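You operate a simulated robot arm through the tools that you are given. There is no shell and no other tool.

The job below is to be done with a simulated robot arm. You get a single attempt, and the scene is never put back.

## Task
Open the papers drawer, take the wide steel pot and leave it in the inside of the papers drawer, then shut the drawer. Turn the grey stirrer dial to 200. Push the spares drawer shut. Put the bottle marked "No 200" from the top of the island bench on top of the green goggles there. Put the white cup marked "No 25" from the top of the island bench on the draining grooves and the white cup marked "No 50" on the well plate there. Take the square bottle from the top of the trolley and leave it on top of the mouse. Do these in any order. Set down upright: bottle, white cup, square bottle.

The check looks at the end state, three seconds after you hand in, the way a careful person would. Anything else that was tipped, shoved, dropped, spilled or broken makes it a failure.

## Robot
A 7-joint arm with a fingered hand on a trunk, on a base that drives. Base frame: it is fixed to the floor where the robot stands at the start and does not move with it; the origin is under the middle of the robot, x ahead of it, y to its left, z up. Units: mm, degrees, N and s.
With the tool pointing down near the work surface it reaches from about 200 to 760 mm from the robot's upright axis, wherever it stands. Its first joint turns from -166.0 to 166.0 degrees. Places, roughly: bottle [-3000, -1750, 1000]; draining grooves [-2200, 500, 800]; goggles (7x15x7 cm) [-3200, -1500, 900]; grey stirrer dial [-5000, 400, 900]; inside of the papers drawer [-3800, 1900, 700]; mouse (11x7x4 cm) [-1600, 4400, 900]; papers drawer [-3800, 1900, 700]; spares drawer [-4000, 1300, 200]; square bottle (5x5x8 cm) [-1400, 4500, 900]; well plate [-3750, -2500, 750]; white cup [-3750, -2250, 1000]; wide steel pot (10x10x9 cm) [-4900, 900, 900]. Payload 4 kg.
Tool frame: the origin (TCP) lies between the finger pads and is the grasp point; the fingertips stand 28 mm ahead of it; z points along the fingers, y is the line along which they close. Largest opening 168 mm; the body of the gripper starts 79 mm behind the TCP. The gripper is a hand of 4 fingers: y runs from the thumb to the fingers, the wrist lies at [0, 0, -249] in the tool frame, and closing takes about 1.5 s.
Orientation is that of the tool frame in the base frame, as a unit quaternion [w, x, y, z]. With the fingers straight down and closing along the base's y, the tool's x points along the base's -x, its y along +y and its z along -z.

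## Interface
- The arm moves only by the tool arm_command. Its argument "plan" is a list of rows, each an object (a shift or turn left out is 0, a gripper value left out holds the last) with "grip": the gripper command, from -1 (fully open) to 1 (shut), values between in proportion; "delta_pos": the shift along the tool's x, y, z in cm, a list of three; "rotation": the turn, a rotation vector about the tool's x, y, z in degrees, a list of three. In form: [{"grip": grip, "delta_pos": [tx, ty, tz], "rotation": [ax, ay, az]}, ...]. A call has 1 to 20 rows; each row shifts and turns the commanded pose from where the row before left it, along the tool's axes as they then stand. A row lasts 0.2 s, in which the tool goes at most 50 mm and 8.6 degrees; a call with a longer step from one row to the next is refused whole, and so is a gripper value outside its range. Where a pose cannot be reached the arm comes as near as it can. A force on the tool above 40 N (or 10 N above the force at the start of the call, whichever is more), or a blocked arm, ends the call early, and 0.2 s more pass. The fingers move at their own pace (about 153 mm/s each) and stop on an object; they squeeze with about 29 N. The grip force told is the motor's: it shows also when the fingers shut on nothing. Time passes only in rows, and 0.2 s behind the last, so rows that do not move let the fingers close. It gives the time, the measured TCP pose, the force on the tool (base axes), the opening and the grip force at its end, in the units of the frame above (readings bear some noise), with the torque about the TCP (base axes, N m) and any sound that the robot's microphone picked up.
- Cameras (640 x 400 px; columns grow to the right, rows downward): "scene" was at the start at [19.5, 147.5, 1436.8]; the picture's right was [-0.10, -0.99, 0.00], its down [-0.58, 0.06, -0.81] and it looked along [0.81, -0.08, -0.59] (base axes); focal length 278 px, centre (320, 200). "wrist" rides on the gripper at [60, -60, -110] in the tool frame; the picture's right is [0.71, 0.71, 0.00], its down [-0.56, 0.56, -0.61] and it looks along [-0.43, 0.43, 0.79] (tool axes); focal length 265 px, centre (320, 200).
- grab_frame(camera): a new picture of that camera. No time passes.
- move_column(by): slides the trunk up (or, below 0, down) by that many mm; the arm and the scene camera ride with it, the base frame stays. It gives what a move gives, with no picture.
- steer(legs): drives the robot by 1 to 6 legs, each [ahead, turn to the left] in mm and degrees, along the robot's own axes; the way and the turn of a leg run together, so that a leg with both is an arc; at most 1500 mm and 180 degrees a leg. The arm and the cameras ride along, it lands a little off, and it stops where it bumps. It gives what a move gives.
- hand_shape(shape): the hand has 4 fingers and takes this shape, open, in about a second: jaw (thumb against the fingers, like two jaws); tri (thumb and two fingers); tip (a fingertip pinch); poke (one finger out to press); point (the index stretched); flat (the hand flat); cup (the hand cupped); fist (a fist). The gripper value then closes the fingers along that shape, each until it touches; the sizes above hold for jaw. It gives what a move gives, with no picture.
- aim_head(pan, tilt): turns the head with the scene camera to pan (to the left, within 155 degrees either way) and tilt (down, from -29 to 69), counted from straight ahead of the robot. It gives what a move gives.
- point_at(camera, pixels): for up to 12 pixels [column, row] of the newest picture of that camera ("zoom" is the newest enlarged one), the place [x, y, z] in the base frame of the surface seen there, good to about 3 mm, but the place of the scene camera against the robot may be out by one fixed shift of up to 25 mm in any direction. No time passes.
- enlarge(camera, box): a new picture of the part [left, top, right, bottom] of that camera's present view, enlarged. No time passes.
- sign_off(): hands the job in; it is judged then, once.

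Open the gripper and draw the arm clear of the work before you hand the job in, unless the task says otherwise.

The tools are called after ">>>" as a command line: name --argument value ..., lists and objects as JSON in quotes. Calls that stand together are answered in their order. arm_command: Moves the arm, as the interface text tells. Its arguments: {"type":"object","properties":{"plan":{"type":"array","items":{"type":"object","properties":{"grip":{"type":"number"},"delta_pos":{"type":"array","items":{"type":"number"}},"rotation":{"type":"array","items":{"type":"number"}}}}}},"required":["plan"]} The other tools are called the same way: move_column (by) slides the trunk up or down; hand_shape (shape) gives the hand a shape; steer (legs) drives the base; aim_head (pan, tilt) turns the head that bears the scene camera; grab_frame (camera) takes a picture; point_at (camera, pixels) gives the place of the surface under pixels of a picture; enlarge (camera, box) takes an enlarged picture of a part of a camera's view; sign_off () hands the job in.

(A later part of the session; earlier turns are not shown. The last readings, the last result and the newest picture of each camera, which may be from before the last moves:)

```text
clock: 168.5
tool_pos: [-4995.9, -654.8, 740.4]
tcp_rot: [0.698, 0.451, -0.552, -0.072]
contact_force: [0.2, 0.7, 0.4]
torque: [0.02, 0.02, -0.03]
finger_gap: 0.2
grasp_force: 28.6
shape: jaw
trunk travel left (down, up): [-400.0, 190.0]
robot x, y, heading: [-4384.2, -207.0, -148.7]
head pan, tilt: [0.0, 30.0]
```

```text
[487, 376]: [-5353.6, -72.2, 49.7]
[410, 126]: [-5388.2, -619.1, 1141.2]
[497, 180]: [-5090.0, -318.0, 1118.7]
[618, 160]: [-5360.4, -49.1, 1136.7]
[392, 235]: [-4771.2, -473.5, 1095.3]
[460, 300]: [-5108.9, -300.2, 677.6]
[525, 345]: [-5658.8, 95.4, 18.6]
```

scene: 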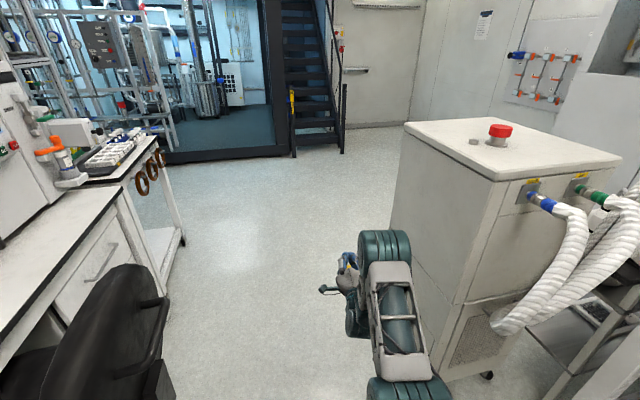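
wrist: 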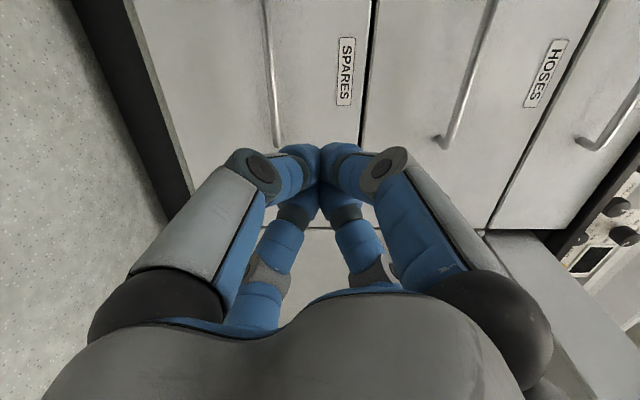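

The wheel is at the same place as before (within 3 mm), so the machine did not move. I fold the arm to a compact tool-down pose before turning again.

>>> arm_command --plan '[{"grip": -1, "rotation": [5.9, -5.9, 0], "delta_pos": [0, 0, -2]}, {"rotation": [5.9, -5.9, 0], "delta_pos": [0, 0, -2]}, {"rotation": [5.9, -5.9, 0], "delta_pos": [-1, -1, -2]}, {"rotation": [5.9, -5.9, 0], "delta_pos": [-1, -1, -2]}, {"rotation": [5.9, -5.9, 0], "delta_pos": [-1, -1, -2]}, {"rotation": [5.9, -5.9, 0], "delta_pos": [-2, -2, -1]}, {"rotation": [5.9, -5.9, 0], "delta_pos": [-2, -2, -1]}, {"rotation": [5.9, -5.9, 0], "delta_pos": [-2, -2, -1]}, {"rotation": [5.9, -5.9, 0], "delta_pos": [-2, -2, -1]}, {"rotation": [5.9, -5.9, 0], "delta_pos": [-2, -2, -1]}, {"rotation": [4.2, -4.2, 0], "delta_pos": [-2, -2, -1]}]'

>>> grab_frame --camera "scene"

```text
clock: 170.9
tool_pos: [-4758.6, -498.4, 711.0]
tcp_rot: [0.002, -0.631, 0.776, -0.001]
contact_force: [-0.8, -0.3, 0.0]
torque: [0.02, -0.02, 0.04]
finger_gap: 168.1
grasp_force: 0.0
shape: jaw
trunk travel left (down, up): [-400.0, 190.0]
robot x, y, heading: [-4388.6, -204.2, -148.7]
head pan, tilt: [0.0, 30.0]
```

```text
taken
```

scene: 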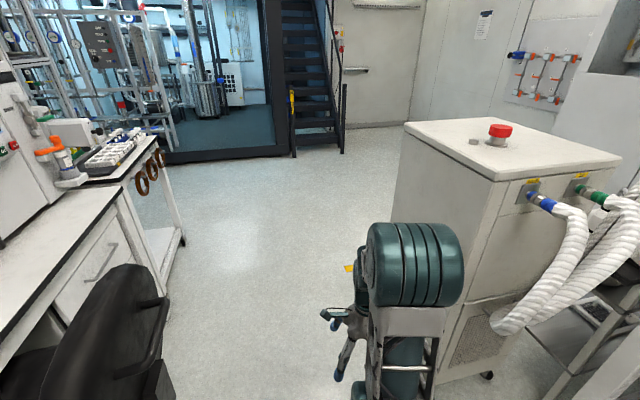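

The arm is compact now (about 470 mm out, tool down). I turn right to face the bench.

>>> steer --legs '[[0, -76.3]]'

>>> aim_head --pan 0 --tilt 25

>>> grab_frame --camera "scene"

```text
clock: 174.6
tool_pos: [-4757.5, 85.8, 710.4]
tcp_rot: [0.002, -0.021, 1.0, -0.001]
contact_force: [0.3, 0.1, -0.9]
torque: [-0.01, 0.01, -0.01]
finger_gap: 167.9
grasp_force: 0.0
shape: jaw
trunk travel left (down, up): [-400.0, 190.0]
robot x, y, heading: [-4384.0, -204.2, 135.4]
head pan, tilt: [0.0, 30.0]
```

```text
clock: 175.2
tool_pos: [-4757.2, 86.4, 708.5]
tcp_rot: [0.001, -0.02, 1.0, 0.0]
contact_force: [-0.1, -1.1, 0.2]
torque: [0.0, 0.0, -0.03]
finger_gap: 167.5
grasp_force: 0.0
shape: jaw
trunk travel left (down, up): [-400.0, 190.0]
robot x, y, heading: [-4384.5, -209.8, 135.3]
head pan, tilt: [0.0, 25.0]
```

```text
taken
```

scene: 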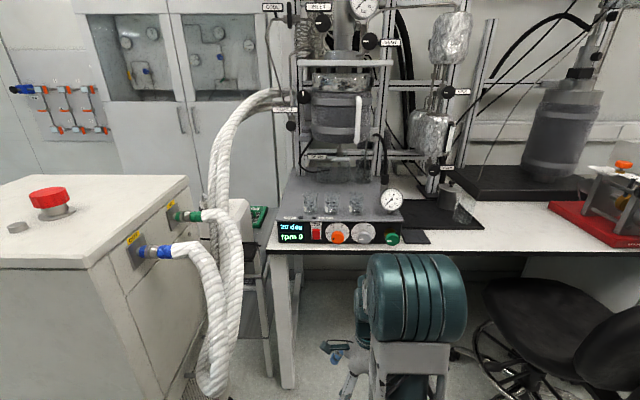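

Facing the stirrer now. I enlarge its front panel to read the dials.

>>> enlarge --camera "scene" --box '[265, 180, 415, 260]'

>>> enlarge --camera "scene" --box '[310, 215, 410, 255]'

>>> enlarge --camera "scene" --box '[390, 160, 500, 250]'

```text
4.27 times, centred on (340, 220) of scene
```

zoom: 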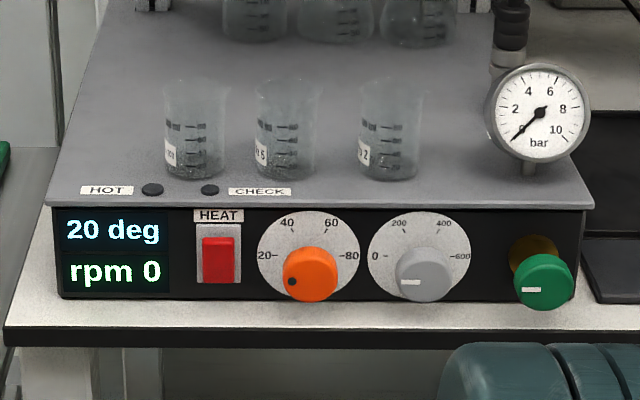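

```text
6.40 times, centred on (360, 235) of scene
```

zoom: 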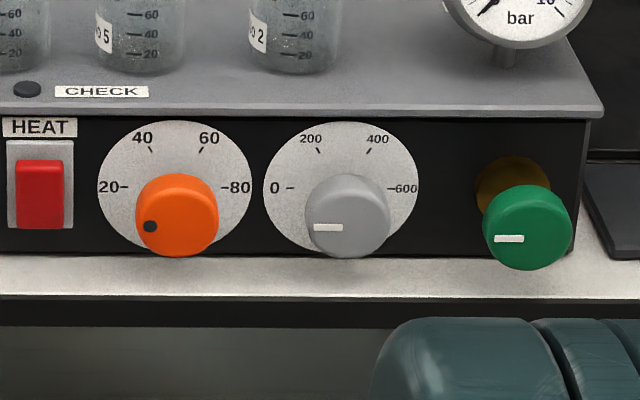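

```text
4.44 times, centred on (445, 205) of scene
```

zoom: 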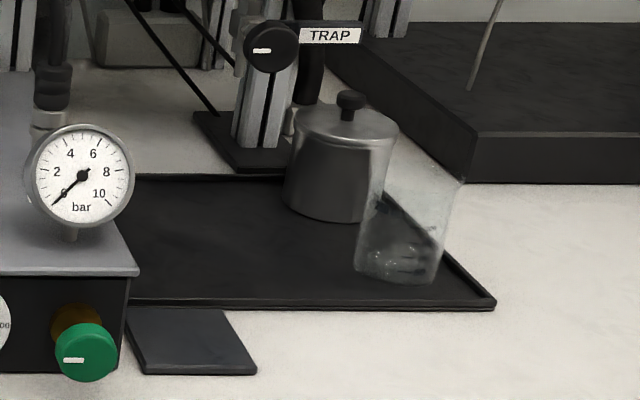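

The grey dial's mark is at 0 (left); 200 is 60° clockwise from it. The pot has a lid knob and a glass beaker stands close in front-right of it. I measure both.

>>> point_at --camera "zoom" --pixels '[[350, 102], [345, 140], [330, 205], [345, 222], [390, 215], [400, 280], [360, 260], [435, 270], [400, 170], [455, 190], [292, 180], [300, 120]]'

```text
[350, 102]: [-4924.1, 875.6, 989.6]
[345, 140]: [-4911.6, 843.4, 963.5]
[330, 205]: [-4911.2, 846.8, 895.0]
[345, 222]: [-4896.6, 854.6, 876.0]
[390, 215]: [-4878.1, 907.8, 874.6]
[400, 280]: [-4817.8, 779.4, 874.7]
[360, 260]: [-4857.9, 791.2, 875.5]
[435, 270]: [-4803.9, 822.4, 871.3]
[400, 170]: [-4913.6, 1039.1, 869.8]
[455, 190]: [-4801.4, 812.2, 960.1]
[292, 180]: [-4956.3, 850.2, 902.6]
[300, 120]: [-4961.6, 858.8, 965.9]
```

The pot's centre is near u≈4113, v≈2860 with a beaker 38 mm in front of it. I measure the TRAP valve and post behind-left of the pot too.

>>> point_at --camera "zoom" --pixels '[[265, 120], [270, 48], [330, 37], [300, 75], [240, 125], [285, 130], [240, 165], [330, 60], [380, 20], [500, 135]]'

```text
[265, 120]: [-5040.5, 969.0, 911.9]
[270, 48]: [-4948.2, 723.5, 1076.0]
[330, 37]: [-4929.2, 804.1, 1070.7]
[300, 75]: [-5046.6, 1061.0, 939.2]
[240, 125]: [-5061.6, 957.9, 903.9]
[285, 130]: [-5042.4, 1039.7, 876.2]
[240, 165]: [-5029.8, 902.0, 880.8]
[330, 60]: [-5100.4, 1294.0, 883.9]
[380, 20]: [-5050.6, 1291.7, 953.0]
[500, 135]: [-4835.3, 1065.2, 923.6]
```

The TRAP valve hangs in front-left above the pot (z≈1055). I enlarge that region to understand the approach space.

>>> enlarge --camera "scene" --box '[380, 60, 530, 230]'

>>> point_at --camera "zoom" --pixels '[[235, 75], [180, 200], [160, 225], [190, 255], [135, 310], [150, 300], [215, 305], [175, 330], [150, 180], [210, 235], [260, 240]]'

```text
2.35 times, centred on (455, 145) of scene
```

zoom: 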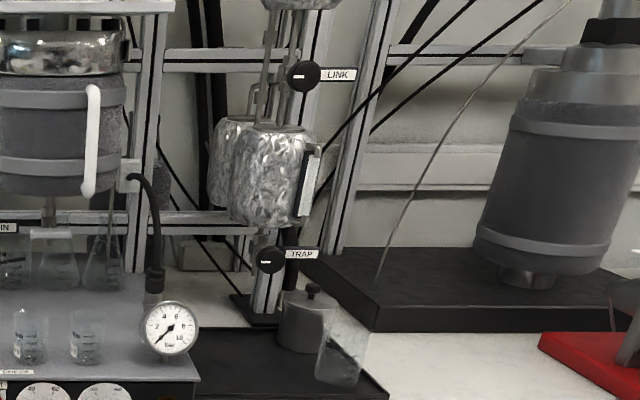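

```text
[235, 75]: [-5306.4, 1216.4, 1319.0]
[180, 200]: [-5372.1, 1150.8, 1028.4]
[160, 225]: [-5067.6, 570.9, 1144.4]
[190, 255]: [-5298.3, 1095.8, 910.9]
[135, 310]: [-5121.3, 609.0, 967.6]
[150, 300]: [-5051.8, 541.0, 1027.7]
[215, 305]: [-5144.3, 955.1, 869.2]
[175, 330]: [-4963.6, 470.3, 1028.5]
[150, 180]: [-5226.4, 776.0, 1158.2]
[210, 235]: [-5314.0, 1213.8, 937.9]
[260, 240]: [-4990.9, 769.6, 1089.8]
```

>>> point_at --camera "zoom" --pixels '[[265, 170], [225, 160], [305, 180], [265, 220], [268, 260], [300, 254], [318, 254], [312, 288], [258, 290], [275, 295], [280, 240], [297, 215]]'

```text
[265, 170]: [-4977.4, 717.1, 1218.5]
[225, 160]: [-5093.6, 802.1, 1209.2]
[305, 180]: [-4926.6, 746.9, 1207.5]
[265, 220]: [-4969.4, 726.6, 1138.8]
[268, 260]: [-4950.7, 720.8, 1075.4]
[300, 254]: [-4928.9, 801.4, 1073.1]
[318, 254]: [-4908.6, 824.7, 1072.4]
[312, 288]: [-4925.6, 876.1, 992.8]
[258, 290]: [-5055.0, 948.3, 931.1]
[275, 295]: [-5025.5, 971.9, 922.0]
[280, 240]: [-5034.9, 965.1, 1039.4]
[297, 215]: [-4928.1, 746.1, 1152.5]
```

First the dial: I raise the hand and extend forward with the tool still down, to then pitch it horizontally in front of the stirrer.

>>> arm_command --plan '[{"delta_pos": [0, 0, -4.5], "grip": 0}, {"delta_pos": [0, 0, -4.5]}, {"delta_pos": [0, 0, -4.5]}, {"delta_pos": [0, 0, -4.5]}, {"delta_pos": [2.73, 3.35, 0]}, {"delta_pos": [2.73, 3.35, 0]}, {"delta_pos": [2.73, 3.35, 0]}, {"delta_pos": [2.73, 3.35, 0]}, {"delta_pos": [2.73, 3.35, 0]}]'

>>> arm_command --plan '[{"rotation": [-5.9, 5.9, 0]}, {"rotation": [-5.9, 5.9, 0]}, {"rotation": [-5.9, 5.9, 0]}, {"rotation": [-5.9, 5.9, 0]}, {"rotation": [-5.9, 5.9, 0]}, {"rotation": [-5.9, 5.9, 0]}, {"rotation": [-5.9, 5.9, 0]}, {"rotation": [-5.9, 5.9, 0]}, {"rotation": [-5.9, 5.9, 0]}, {"rotation": [-5.9, 5.9, 0]}, {"rotation": [-4.6, 4.6, 0]}]'

>>> grab_frame --camera "scene"

>>> grab_frame --camera "wrist"

```text
clock: 177.2
tool_pos: [-4901.6, 247.3, 888.6]
tcp_rot: [0.002, -0.021, 1.0, -0.002]
contact_force: [0.8, 0.5, 0.4]
torque: [0.01, 0.0, -0.02]
finger_gap: 84.6
grasp_force: 0.1
shape: jaw
trunk travel left (down, up): [-400.0, 190.0]
robot x, y, heading: [-4385.9, -210.3, 135.1]
head pan, tilt: [0.0, 25.0]
```

```text
clock: 179.6
tool_pos: [-4909.6, 243.4, 885.2]
tcp_rot: [-0.5, -0.022, 0.727, 0.47]
contact_force: [-0.1, 0.0, 0.5]
torque: [-0.01, -0.03, -0.03]
finger_gap: 84.4
grasp_force: 0.0
shape: jaw
out of reach, approached as far as the arm can: row 11
trunk travel left (down, up): [-400.0, 190.0]
robot x, y, heading: [-4380.1, -205.7, 135.5]
head pan, tilt: [0.0, 25.0]
```

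```text
taken
```

scene: 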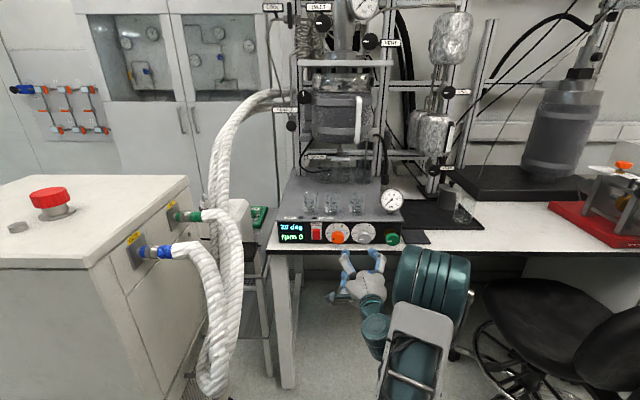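

```text
taken
```

wrist: 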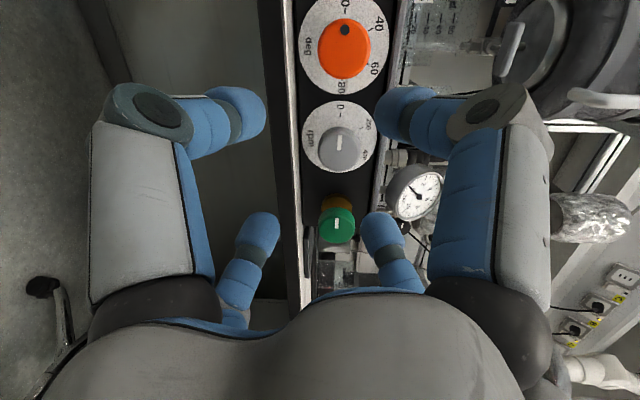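

The wrist camera now looks straight at the panel: grey dial at (338,145), orange at (345,45), green at (338,225). I measure the grey knob.

>>> enlarge --camera "wrist" --box '[280, 80, 400, 260]'

>>> point_at --camera "wrist" --pixels '[[338, 148], [322, 148], [353, 148], [338, 132], [338, 163], [310, 135], [370, 130], [338, 228], [346, 47], [295, 150], [285, 150], [280, 200]]'

```text
2.22 times, centred on (340, 170) of wrist
```

zoom: 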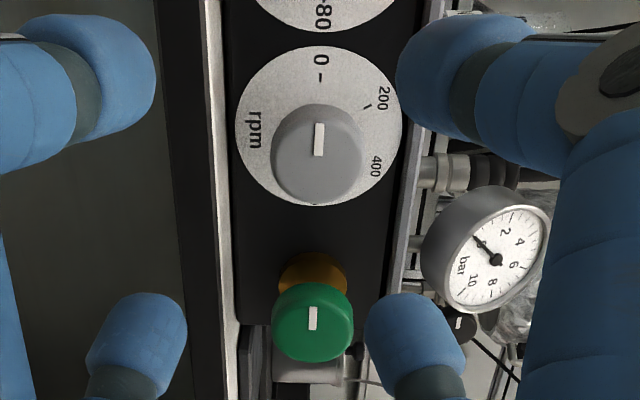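

```text
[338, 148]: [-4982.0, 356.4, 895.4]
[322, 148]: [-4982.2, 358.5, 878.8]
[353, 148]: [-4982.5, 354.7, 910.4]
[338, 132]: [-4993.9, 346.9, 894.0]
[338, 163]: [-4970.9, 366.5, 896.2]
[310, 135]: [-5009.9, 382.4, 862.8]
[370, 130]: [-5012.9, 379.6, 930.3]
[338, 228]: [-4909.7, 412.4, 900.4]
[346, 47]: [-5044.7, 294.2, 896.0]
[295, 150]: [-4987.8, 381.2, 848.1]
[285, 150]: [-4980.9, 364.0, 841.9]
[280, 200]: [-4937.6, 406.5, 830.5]
```

Grey knob: centre at u≈3775 (front face), v≈3267, z≈895.5, diameter about 40 mm, 38 mm deep; bench top at z≈848. I straighten the tool, roll it −30° and align in front of the knob with a partial opening.

>>> arm_command --plan '[{"grip": 0.25, "delta_pos": [0, 0, 2.5]}, {"rotation": [-4.8, -0.2, 0], "delta_pos": [0, 0, 2.5]}, {"rotation": [0, 0, -7.5]}, {"rotation": [0, 0, -7.5]}, {"rotation": [0, 0, -7.5]}, {"rotation": [0, 0, -7.5]}, {"delta_pos": [-2.87, 1.83, 0]}]'

>>> grab_frame --camera "wrist"

```text
clock: 181.2
tool_pos: [-4924.4, 298.8, 893.5]
tcp_rot: [-0.353, -0.185, 0.683, 0.612]
contact_force: [-0.4, -1.4, 0.0]
torque: [-0.01, 0.0, -0.04]
finger_gap: 63.3
grasp_force: 0.0
shape: jaw
trunk travel left (down, up): [-400.0, 190.0]
robot x, y, heading: [-4384.4, -206.9, 135.1]
head pan, tilt: [0.0, 25.0]
```

```text
taken
```

wrist: 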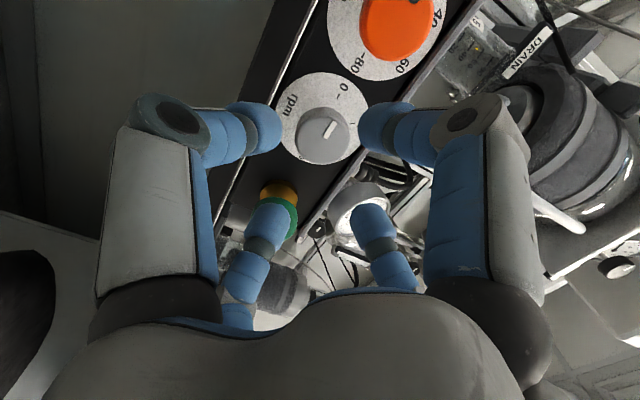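

The knob appears nearly on the tool axis (expected at (320,136)). I verify with point readings.

>>> point_at --camera "wrist" --pixels '[[318, 137], [325, 130], [310, 145], [335, 140], [305, 130], [320, 155], [325, 115]]'

>>> enlarge --camera "wrist" --box '[260, 60, 390, 180]'

```text
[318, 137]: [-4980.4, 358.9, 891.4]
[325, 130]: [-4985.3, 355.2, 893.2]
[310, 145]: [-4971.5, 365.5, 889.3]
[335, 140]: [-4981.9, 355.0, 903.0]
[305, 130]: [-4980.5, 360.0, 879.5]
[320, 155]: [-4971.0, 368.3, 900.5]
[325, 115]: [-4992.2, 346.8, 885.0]
```

```text
3.33 times, centred on (325, 120) of wrist
```

zoom: 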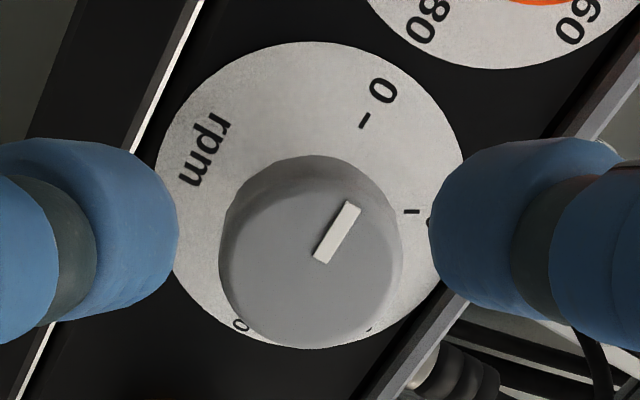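

The knob centre reads v≈3268, z≈894.5; I correct 3 mm and advance 73 mm so the fingertips surround the knob.

>>> arm_command --plan '[{"delta_pos": [-0.25, 0.17, 0]}, {"delta_pos": [0, 0, 2.5]}, {"delta_pos": [0, 0, 2.5]}, {"delta_pos": [0, 0, 2.35]}]'

>>> grab_frame --camera "wrist"

```text
clock: 182.2
tool_pos: [-4973.1, 352.8, 895.5]
tcp_rot: [-0.354, -0.183, 0.682, 0.613]
contact_force: [5.3, -6.1, 7.1]
torque: [-0.23, -0.13, 0.02]
finger_gap: 60.6
grasp_force: 0.1
shape: jaw
trunk travel left (down, up): [-400.0, 190.0]
robot x, y, heading: [-4385.4, -205.6, 135.4]
head pan, tilt: [0.0, 25.0]
```

```text
taken
```

wrist: 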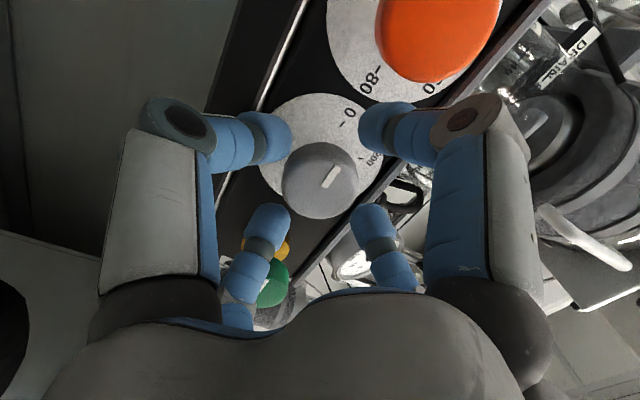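

A light contact (7 N up): the lower finger touches the bench lip, with the knob already between the fingers. I close on the knob, which lifts that finger off.

>>> arm_command --plan '[{"grip": 1}, {}, {}, {}, {}]'

>>> grab_frame --camera "wrist"

```text
clock: 183.4
tool_pos: [-4973.6, 353.9, 895.0]
tcp_rot: [-0.353, -0.185, 0.683, 0.612]
contact_force: [-2.2, 2.7, 9.0]
torque: [0.2, 0.18, -0.03]
finger_gap: 41.2
grasp_force: 28.8
shape: jaw
trunk travel left (down, up): [-400.0, 190.0]
robot x, y, heading: [-4386.8, -205.8, 135.4]
head pan, tilt: [0.0, 25.0]
```

```text
taken
```

wrist: 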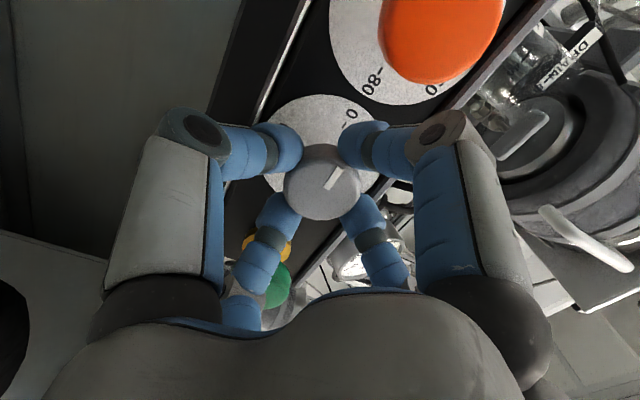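

The knob is gripped (gap 41 mm). I turn clockwise 30° first and check.

>>> arm_command --plan '[{"rotation": [0, 0, 7.5]}, {"rotation": [0, 0, 7.5]}, {"rotation": [0, 0, 7.5]}, {"rotation": [0, 0, 7.5]}]'

>>> enlarge --camera "scene" --box '[265, 180, 415, 260]'

>>> grab_frame --camera "wrist"

```text
clock: 184.4
tool_pos: [-4974.7, 353.2, 895.8]
tcp_rot: [-0.501, 0.0, 0.707, 0.499]
contact_force: [-5.2, 5.1, 12.0]
torque: [0.27, 0.19, -0.01]
finger_gap: 41.1
grasp_force: 28.5
shape: jaw
trunk travel left (down, up): [-400.0, 190.0]
robot x, y, heading: [-4384.9, -205.4, 135.3]
head pan, tilt: [0.0, 25.0]
```

```text
4.27 times, centred on (340, 220) of scene
```

zoom: 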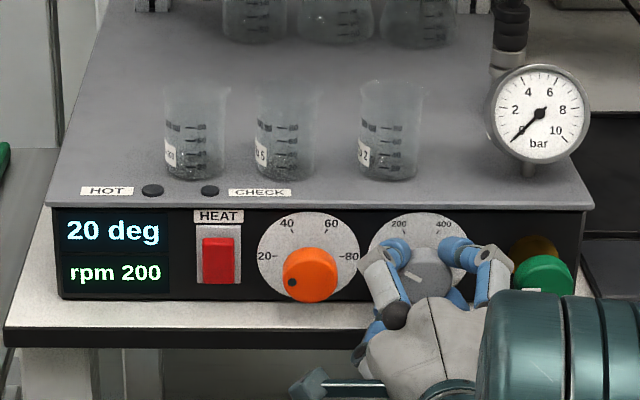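

```text
taken
```

wrist: 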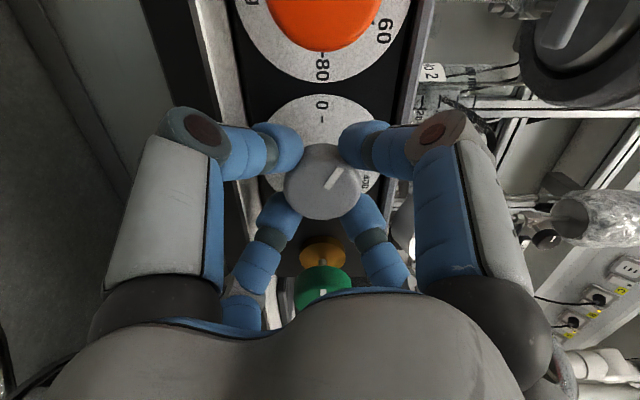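

The display reads "rpm 200" but the mark stands only half-way to 200 (30° turned), so it may be rounding. I turn another 15° and check the reading.

>>> arm_command --plan '[{"rotation": [0, 0, 7.5]}, {"rotation": [0, 0, 7.5]}]'

>>> enlarge --camera "scene" --box '[265, 180, 415, 260]'

>>> enlarge --camera "wrist" --box '[240, 60, 420, 260]'

```text
clock: 185.0
tool_pos: [-4973.5, 352.2, 896.6]
tcp_rot: [-0.561, 0.091, 0.7, 0.431]
contact_force: [-6.8, 5.7, 15.1]
torque: [0.34, 0.27, -0.04]
finger_gap: 41.0
grasp_force: 29.3
shape: jaw
trunk travel left (down, up): [-400.0, 190.0]
robot x, y, heading: [-4382.9, -210.0, 135.5]
head pan, tilt: [0.0, 25.0]
```

```text
4.27 times, centred on (340, 220) of scene
```

zoom: 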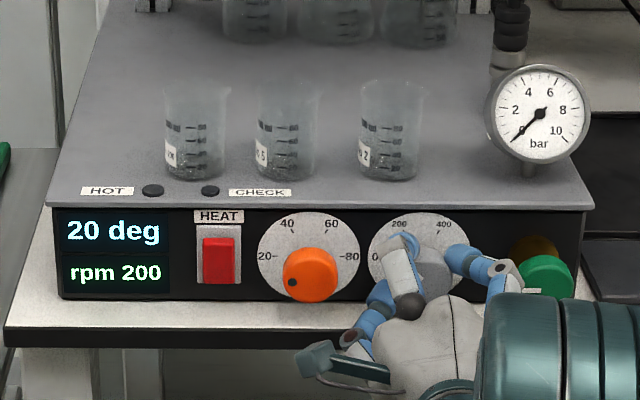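

```text
2.00 times, centred on (330, 160) of wrist
```

zoom: 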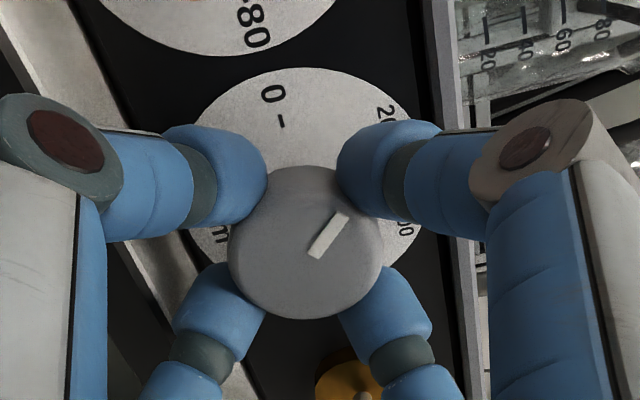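

Still 200, pointer at 45°. I turn the last 15° to bring the mark to the 200 tick.

>>> arm_command --plan '[{"rotation": [0, 0, 7.5]}, {"rotation": [0, 0, 7.5]}]'

>>> enlarge --camera "scene" --box '[265, 180, 415, 260]'

>>> enlarge --camera "wrist" --box '[240, 60, 420, 260]'

```text
clock: 185.6
tool_pos: [-4974.2, 352.8, 896.1]
tcp_rot: [-0.613, 0.183, 0.682, 0.354]
contact_force: [-9.9, 6.6, 18.2]
torque: [0.34, 0.25, -0.01]
finger_gap: 40.8
grasp_force: 29.6
shape: jaw
trunk travel left (down, up): [-400.0, 190.0]
robot x, y, heading: [-4388.0, -208.2, 135.4]
head pan, tilt: [0.0, 25.0]
```

```text
4.27 times, centred on (340, 220) of scene
```

zoom: 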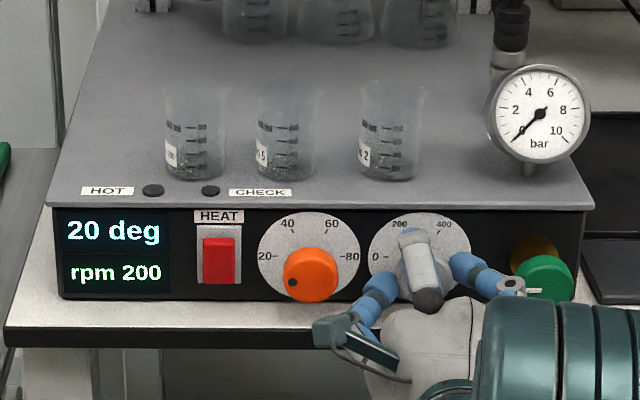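

```text
2.00 times, centred on (330, 160) of wrist
```

zoom: 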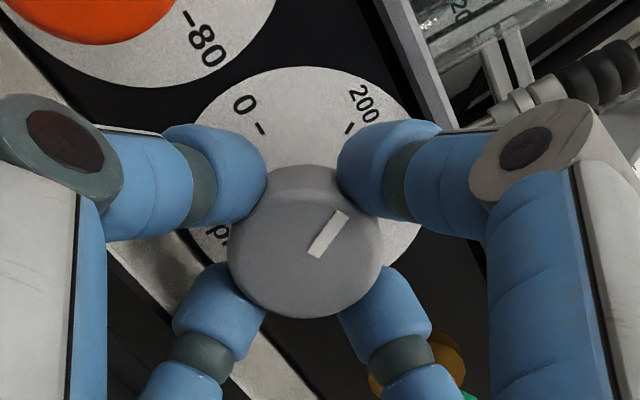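

The mark now lines up with the 200 tick and the display reads rpm 200. I open the fingers and withdraw straight back.

>>> arm_command --plan '[{"grip": 0.3}, {}, {}, {"delta_pos": [0, 0, -2]}, {"delta_pos": [0, 0, -3]}, {"delta_pos": [0, 0, -3]}]'

>>> enlarge --camera "scene" --box '[265, 180, 415, 260]'

>>> grab_frame --camera "wrist"

```text
clock: 187.0
tool_pos: [-4918.2, 296.0, 895.1]
tcp_rot: [-0.612, 0.183, 0.684, 0.353]
contact_force: [-0.1, -0.8, -0.3]
torque: [-0.03, -0.01, 0.01]
finger_gap: 58.6
grasp_force: 0.0
shape: jaw
trunk travel left (down, up): [-400.0, 190.0]
robot x, y, heading: [-4381.7, -207.0, 135.4]
head pan, tilt: [0.0, 25.0]
```

```text
4.27 times, centred on (340, 220) of scene
```

zoom: 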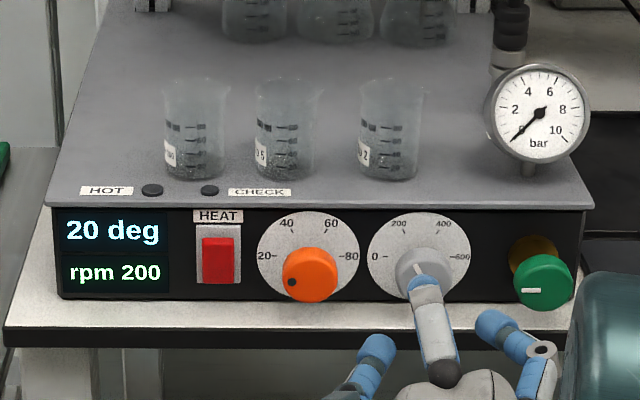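

```text
taken
```

wrist: 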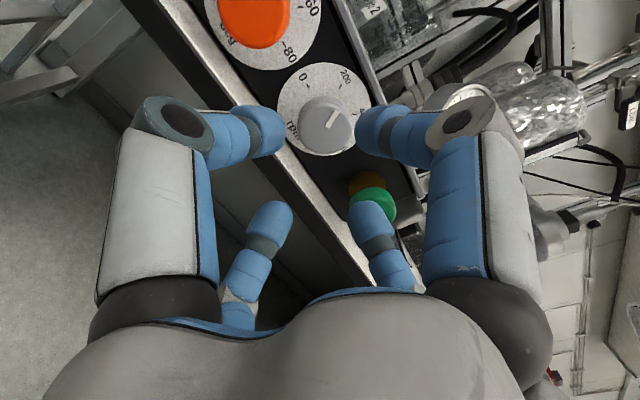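

The dial is done. Next I look closely at the pot to see whether it has a lid and how tall it is.

>>> enlarge --camera "scene" --box '[430, 170, 490, 230]'

>>> point_at --camera "zoom" --pixels '[[320, 100], [320, 150], [320, 200], [280, 250], [250, 200], [380, 200], [330, 300], [420, 280]]'

```text
6.67 times, centred on (460, 200) of scene
```

zoom: 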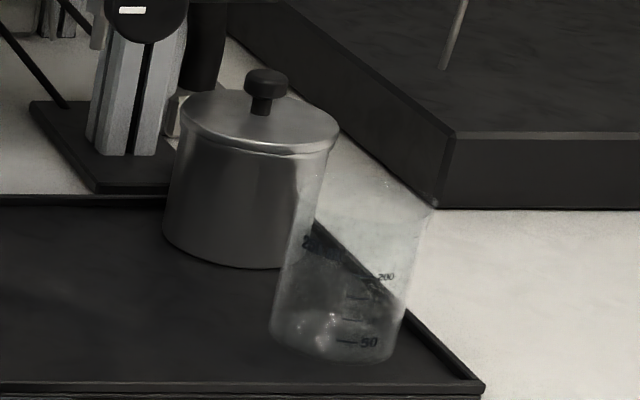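

```text
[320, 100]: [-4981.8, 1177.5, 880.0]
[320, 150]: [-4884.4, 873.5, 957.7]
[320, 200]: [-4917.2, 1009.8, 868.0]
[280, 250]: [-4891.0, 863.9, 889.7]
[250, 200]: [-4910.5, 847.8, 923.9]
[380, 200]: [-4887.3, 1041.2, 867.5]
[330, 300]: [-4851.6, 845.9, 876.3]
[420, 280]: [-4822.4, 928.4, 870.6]
```

The pot has a lid with a mushroom knob; total height is about 115 mm. I first bring the arm back: pitch the tool down again in front of the bench.

>>> arm_command --plan '[{"delta_pos": [0, 0, -3]}, {"rotation": [2.18, -8.11, 0]}, {"rotation": [2.18, -8.11, 0]}, {"rotation": [2.18, -8.11, 0]}, {"rotation": [2.18, -8.11, 0]}, {"rotation": [2.18, -8.11, 0]}, {"rotation": [2.18, -8.11, 0]}, {"rotation": [2.18, -8.11, 0]}, {"rotation": [2.18, -8.11, 0]}, {"rotation": [2.18, -8.11, 0]}, {"rotation": [2.18, -8.11, 0]}, {"rotation": [1.55, -5.8, 0]}]'

>>> move_column --by 190

>>> grab_frame --camera "scene"

```text
clock: 189.6
tool_pos: [-4897.0, 276.1, 894.3]
tcp_rot: [0.003, 0.258, 0.966, -0.001]
contact_force: [0.3, 0.2, 0.5]
torque: [0.01, 0.01, 0.01]
finger_gap: 58.7
grasp_force: 0.2
shape: jaw
trunk travel left (down, up): [-400.0, 190.0]
robot x, y, heading: [-4381.9, -207.8, 135.3]
head pan, tilt: [0.0, 25.0]
```

```text
clock: 191.7
tool_pos: [-4895.7, 274.4, 1084.0]
tcp_rot: [0.001, 0.258, 0.966, 0.0]
contact_force: [-0.6, -0.2, 0.7]
torque: [-0.01, 0.02, -0.02]
finger_gap: 59.0
grasp_force: 0.0
shape: jaw
trunk travel left (down, up): [-590.0, 0.0]
robot x, y, heading: [-4385.0, -206.6, 135.4]
head pan, tilt: [0.0, 25.0]
```

```text
taken
```

scene: 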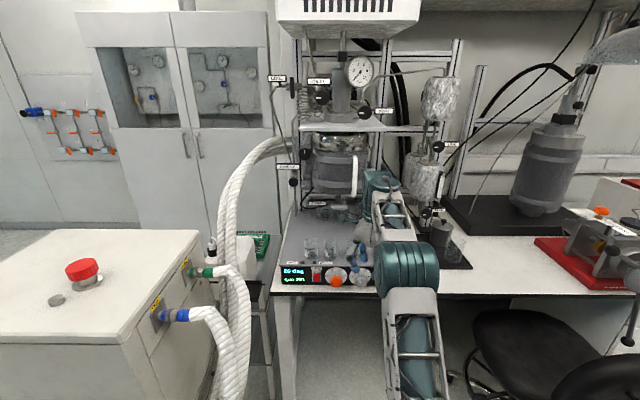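

Tool is down at z≈1084 with the column at its top. I roll the tool back by 210° so the wrist camera will face from the right of the pot, away from the TRAP valve.

>>> arm_command --plan '[{"rotation": [0, 0, -8.4]}, {"rotation": [0, 0, -8.4]}, {"rotation": [0, 0, -8.4]}, {"rotation": [0, 0, -8.4]}, {"rotation": [0, 0, -8.4]}, {"rotation": [0, 0, -8.4]}, {"rotation": [0, 0, -8.4]}, {"rotation": [0, 0, -8.4]}, {"rotation": [0, 0, -8.4]}, {"rotation": [0, 0, -8.4]}, {"rotation": [0, 0, -8.4]}, {"rotation": [0, 0, -8.4]}]'

>>> arm_command --plan '[{"rotation": [0, 0, -8.4]}, {"rotation": [0, 0, -8.4]}, {"rotation": [0, 0, -8.4]}, {"rotation": [0, 0, -8.4]}, {"rotation": [0, 0, -8.4]}, {"rotation": [0, 0, -8.4]}, {"rotation": [0, 0, -8.4]}, {"rotation": [0, 0, -8.4]}, {"rotation": [0, 0, -8.4]}, {"rotation": [0, 0, -8.4]}, {"rotation": [0, 0, -8.4]}, {"rotation": [0, 0, -8.4]}, {"rotation": [0, 0, -8.4]}]'

>>> grab_frame --camera "wrist"

```text
clock: 194.3
tool_pos: [-4895.0, 275.7, 1084.5]
tcp_rot: [0.001, -0.582, 0.813, 0.0]
contact_force: [0.4, -0.1, 0.5]
torque: [-0.03, -0.02, 0.0]
finger_gap: 58.8
grasp_force: 0.0
shape: jaw
trunk travel left (down, up): [-590.0, 0.0]
robot x, y, heading: [-4387.0, -205.8, 135.4]
head pan, tilt: [0.0, 25.0]
```

```text
clock: 197.1
tool_pos: [-4895.2, 275.3, 1083.7]
tcp_rot: [0.0, 1.0, 0.002, 0.001]
contact_force: [-0.3, -0.8, 0.6]
torque: [-0.01, -0.02, 0.0]
finger_gap: 58.5
grasp_force: 0.1
shape: jaw
trunk travel left (down, up): [-590.0, 0.0]
robot x, y, heading: [-4386.0, -206.6, 135.5]
head pan, tilt: [0.0, 25.0]
```

```text
taken
```

wrist: 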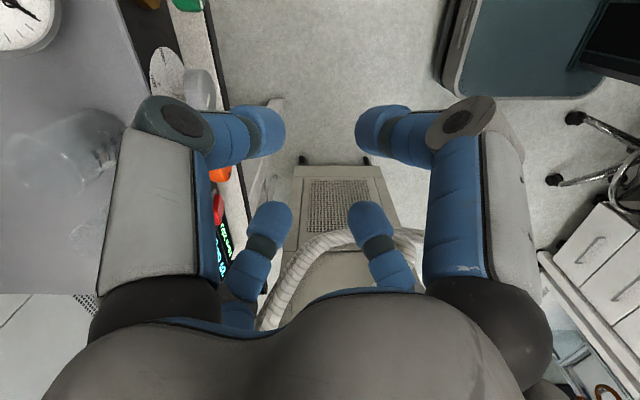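

The roll worked. I retract the hand back and right, then measure the chair once more before driving closer.

>>> arm_command --plan '[{"delta_pos": [4.4, 0.95, 0]}, {"delta_pos": [4.4, 0.95, 0]}, {"delta_pos": [4.4, 0.95, 0]}, {"delta_pos": [4.4, 0.95, 0]}, {"delta_pos": [4.4, 0.95, 0]}, {"delta_pos": [4.4, 0.95, 0]}]'

>>> aim_head --pan -30 --tilt 40

>>> grab_frame --camera "scene"

```text
clock: 198.5
tool_pos: [-4631.3, 217.4, 1085.0]
tcp_rot: [0.0, 1.0, 0.001, 0.001]
contact_force: [-0.3, 0.5, 0.1]
torque: [0.01, 0.01, -0.04]
finger_gap: 59.0
grasp_force: 0.1
shape: jaw
trunk travel left (down, up): [-590.0, 0.0]
robot x, y, heading: [-4382.2, -204.8, 135.7]
head pan, tilt: [0.0, 25.0]
```

```text
clock: 199.4
tool_pos: [-4632.1, 218.0, 1084.5]
tcp_rot: [0.001, 1.0, 0.001, 0.001]
contact_force: [-0.2, 0.5, 0.2]
torque: [0.0, -0.03, -0.02]
finger_gap: 58.8
grasp_force: 0.1
shape: jaw
trunk travel left (down, up): [-590.0, 0.0]
robot x, y, heading: [-4383.3, -207.4, 135.5]
head pan, tilt: [-30.0, 40.0]
```

```text
taken
```

scene: 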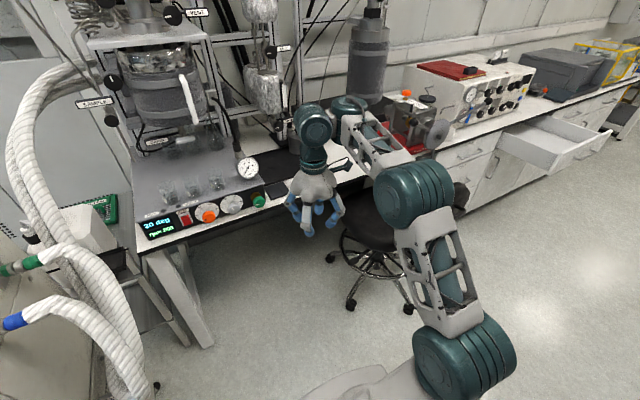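

I measure the chair's feet, bench legs and edges from here.

>>> point_at --camera "scene" --pixels '[[351, 302], [409, 310], [345, 235], [370, 270], [205, 335], [335, 205], [345, 215], [180, 260], [425, 200], [430, 255]]'

```text
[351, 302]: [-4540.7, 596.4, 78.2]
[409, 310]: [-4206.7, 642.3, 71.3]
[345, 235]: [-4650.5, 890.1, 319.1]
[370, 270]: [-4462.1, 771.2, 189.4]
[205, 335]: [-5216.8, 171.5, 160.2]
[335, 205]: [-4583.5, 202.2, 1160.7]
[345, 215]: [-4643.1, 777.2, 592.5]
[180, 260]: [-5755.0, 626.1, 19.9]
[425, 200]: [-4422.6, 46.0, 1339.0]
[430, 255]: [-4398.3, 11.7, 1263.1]
```

The chair's nearest foot is at v≈2790. I retract the hand further (it must not reach the TRAP valve while driving) and then drive to about u 3470, v 3120.

>>> arm_command --plan '[{"delta_pos": [4.42, 0.88, 0]}, {"delta_pos": [4.42, 0.88, 0]}, {"delta_pos": [4.42, 0.88, 0]}, {"delta_pos": [4.42, 0.88, 0]}]'

>>> steer --legs '[[0, -14], [430, 0]]'

>>> aim_head --pan -20 --tilt 40

>>> grab_frame --camera "scene"

```text
clock: 200.4
tool_pos: [-4477.3, 180.2, 1085.9]
tcp_rot: [0.0, 0.999, 0.033, 0.002]
contact_force: [-0.3, -0.5, -0.1]
torque: [0.03, -0.03, 0.03]
finger_gap: 58.9
grasp_force: 0.2
shape: jaw
trunk travel left (down, up): [-590.0, 0.0]
robot x, y, heading: [-4383.9, -207.7, 135.4]
head pan, tilt: [-30.0, 40.0]
```

```text
clock: 203.9
tool_pos: [-4603.6, 556.4, 1086.4]
tcp_rot: [0.0, 0.996, -0.089, 0.0]
contact_force: [-0.5, 0.3, 0.3]
torque: [0.0, -0.04, 0.02]
finger_gap: 58.8
grasp_force: 0.1
shape: jaw
trunk travel left (down, up): [-590.0, 0.0]
robot x, y, heading: [-4608.2, 156.8, 121.6]
head pan, tilt: [-30.0, 40.0]
```

```text
clock: 204.6
tool_pos: [-4603.7, 556.1, 1087.2]
tcp_rot: [0.0, 0.996, -0.087, 0.001]
contact_force: [-0.2, -0.1, 0.6]
torque: [-0.01, -0.01, -0.03]
finger_gap: 58.6
grasp_force: 0.1
shape: jaw
trunk travel left (down, up): [-590.0, 0.0]
robot x, y, heading: [-4605.9, 155.6, 121.3]
head pan, tilt: [-20.0, 40.0]
```

```text
taken
```

scene: 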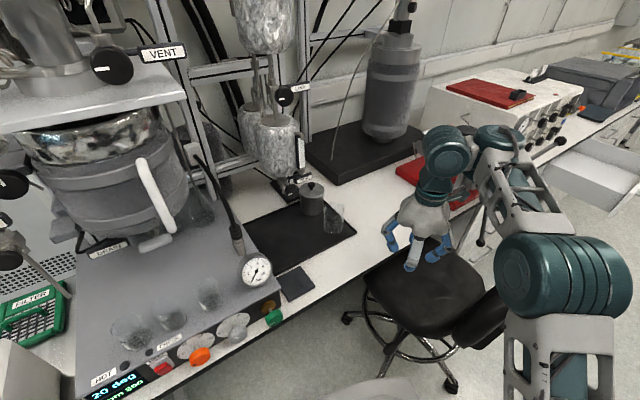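

The pot, beaker, TRAP valve and vessels are clearly visible now. I square up to the bench and go 105 mm closer.

>>> steer --legs '[[0, 13.6], [105, 0]]'

>>> aim_head --pan -25 --tilt 35

>>> grab_frame --camera "scene"

>>> grab_frame --camera "wrist"

```text
clock: 206.7
tool_pos: [-4775.0, 622.0, 1086.7]
tcp_rot: [0.0, 0.999, 0.033, 0.001]
contact_force: [0.4, 0.8, -0.4]
torque: [-0.03, -0.02, 0.0]
finger_gap: 59.0
grasp_force: 0.1
shape: jaw
trunk travel left (down, up): [-590.0, 0.0]
robot x, y, heading: [-4685.4, 236.8, 135.1]
head pan, tilt: [-20.0, 40.0]
```

```text
clock: 207.3
tool_pos: [-4775.5, 620.3, 1086.0]
tcp_rot: [0.001, 0.999, 0.034, 0.001]
contact_force: [0.6, 0.5, 0.1]
torque: [0.01, 0.01, 0.02]
finger_gap: 58.7
grasp_force: 0.0
shape: jaw
trunk travel left (down, up): [-590.0, 0.0]
robot x, y, heading: [-4680.2, 231.2, 135.3]
head pan, tilt: [-25.0, 35.0]
```

```text
taken
```

scene: 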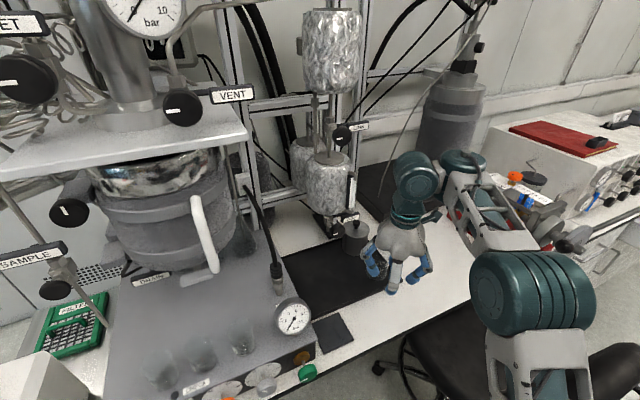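

```text
taken
```

wrist: 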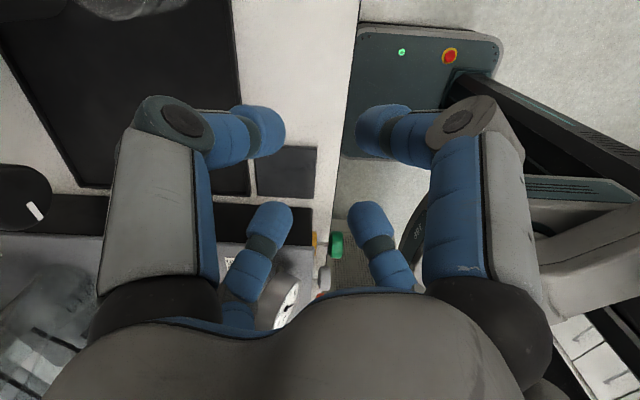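

I'm in place at u≈3476, v≈3145; the hand is in front of the tray. I shift right, tilt the tool 25° so the wrist stays right of the TRAP valve, then move forward.

>>> arm_command --plan '[{"delta_pos": [3.3, -2.9, 0]}, {"delta_pos": [3.3, -2.9, 0]}, {"delta_pos": [3.3, -2.9, 0]}, {"delta_pos": [1.5, -1.4, 0]}, {"rotation": [-5.9, -5.9, 0]}, {"rotation": [-5.9, -5.9, 0]}, {"rotation": [-5.9, -5.9, 0]}]'

>>> grab_frame --camera "scene"

>>> grab_frame --camera "wrist"

```text
clock: 208.9
tool_pos: [-4677.5, 661.1, 1070.0]
tcp_rot: [0.158, 0.975, 0.033, -0.15]
contact_force: [1.5, -0.1, 0.0]
torque: [0.05, 0.16, -0.1]
finger_gap: 59.1
grasp_force: 0.0
shape: jaw
out of reach, approached as far as the arm can: row 6, 7
trunk travel left (down, up): [-590.0, 0.0]
robot x, y, heading: [-4679.8, 235.2, 135.0]
head pan, tilt: [-25.0, 35.0]
```

```text
taken
```

scene: 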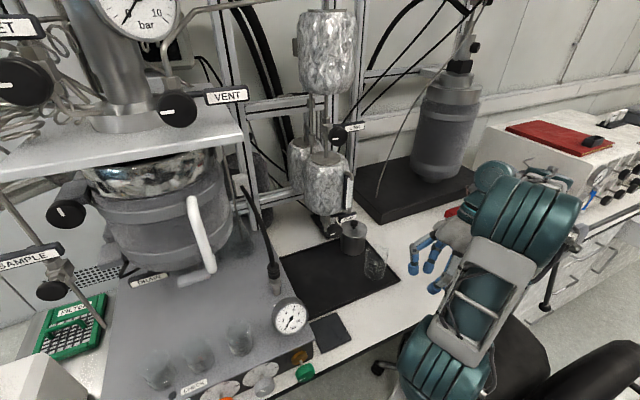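

```text
taken
```

wrist: 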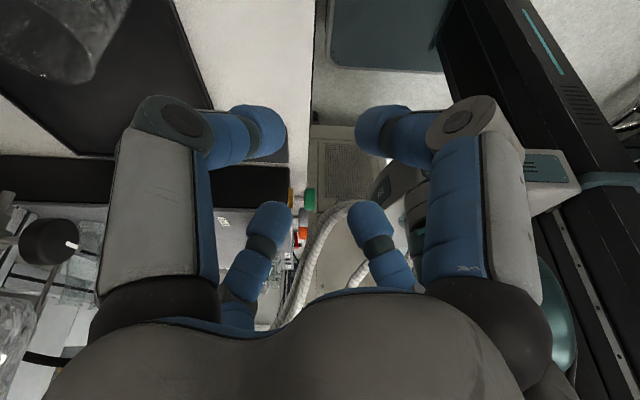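

The tilt reached 25°. Now I move right a bit and forward toward the pot at a safe height, staying right of the valve.

>>> arm_command --plan '[{"delta_pos": [-0.17, -3.37, -1.05]}, {"delta_pos": [-0.17, -3.37, -1.05]}, {"delta_pos": [-3.4, -3.4, 0]}, {"delta_pos": [-3.4, -3.4, 0]}, {"delta_pos": [-3.4, -3.4, 0]}]'

>>> grab_frame --camera "scene"

>>> grab_frame --camera "wrist"

```text
clock: 210.1
tool_pos: [-4818.8, 702.5, 1062.9]
tcp_rot: [0.159, 0.976, 0.033, -0.147]
contact_force: [0.3, 0.0, -0.3]
torque: [0.01, 0.0, 0.0]
finger_gap: 59.2
grasp_force: 0.1
shape: jaw
out of reach, approached as far as the arm can: row 1, 2, 3, 4, 5
trunk travel left (down, up): [-590.0, 0.0]
robot x, y, heading: [-4684.0, 232.1, 135.2]
head pan, tilt: [-25.0, 35.0]
```

```text
taken
```

scene: 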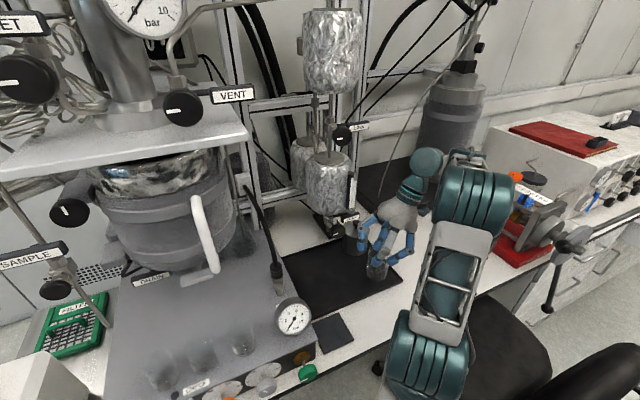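

```text
taken
```

wrist: 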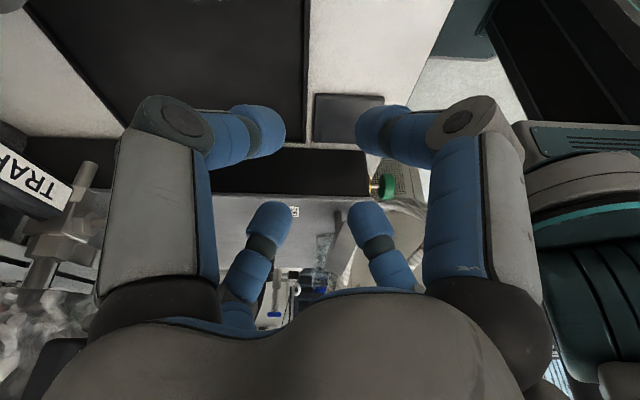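

The tilted pose is cramped here (the hand drifted left). I back off, un-tilt, and instead extend with the tool vertical along v≈2790, tilting only once I'm far out.

>>> arm_command --plan '[{"delta_pos": [3.4, 3.4, 0]}, {"delta_pos": [3.4, 3.4, 0]}, {"rotation": [5.9, 5.9, 0]}, {"rotation": [5.9, 5.9, 0]}, {"rotation": [5.9, 5.9, 0]}, {"delta_pos": [0, 0, -4]}, {"delta_pos": [3.2, -3.2, 0]}, {"delta_pos": [3.2, -3.2, 0]}, {"delta_pos": [2.5, -2.5, 0]}]'

>>> grab_frame --camera "scene"

```text
clock: 212.1
tool_pos: [-4662.7, 734.2, 1101.7]
tcp_rot: [0.0, 0.999, 0.033, 0.0]
contact_force: [0.2, -0.2, 0.6]
torque: [-0.02, 0.01, 0.02]
finger_gap: 58.4
grasp_force: 0.1
shape: jaw
trunk travel left (down, up): [-590.0, 0.0]
robot x, y, heading: [-4683.8, 233.3, 135.3]
head pan, tilt: [-25.0, 35.0]
```

```text
taken
```

scene: 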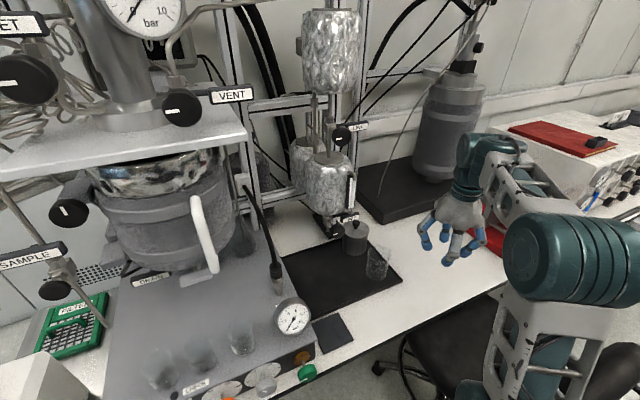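

The hand is now at u≈3816, v≈2778 in vertical pose. Before extending I check the thin rod leaning near the platform and re-measure pot, knob, label from here.

>>> enlarge --camera "scene" --box '[290, 120, 450, 290]'

>>> point_at --camera "scene" --pixels '[[380, 190], [391, 168], [405, 140], [425, 108], [354, 219], [354, 230], [354, 250], [352, 217], [343, 220], [376, 258], [386, 250], [365, 185]]'

```text
2.35 times, centred on (370, 205) of scene
```

zoom: 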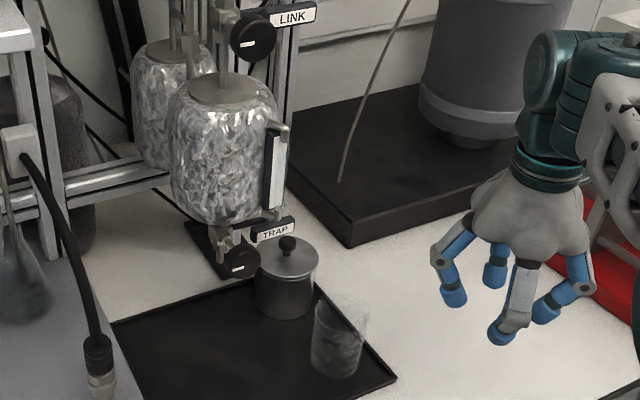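

```text
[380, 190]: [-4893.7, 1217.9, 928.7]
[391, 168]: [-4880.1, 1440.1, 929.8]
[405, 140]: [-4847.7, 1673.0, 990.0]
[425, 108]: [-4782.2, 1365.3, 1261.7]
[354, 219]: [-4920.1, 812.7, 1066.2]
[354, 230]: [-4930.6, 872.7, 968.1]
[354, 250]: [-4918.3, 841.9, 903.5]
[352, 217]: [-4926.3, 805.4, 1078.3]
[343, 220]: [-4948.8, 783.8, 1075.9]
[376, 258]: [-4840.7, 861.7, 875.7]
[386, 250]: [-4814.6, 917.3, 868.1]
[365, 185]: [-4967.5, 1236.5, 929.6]
```

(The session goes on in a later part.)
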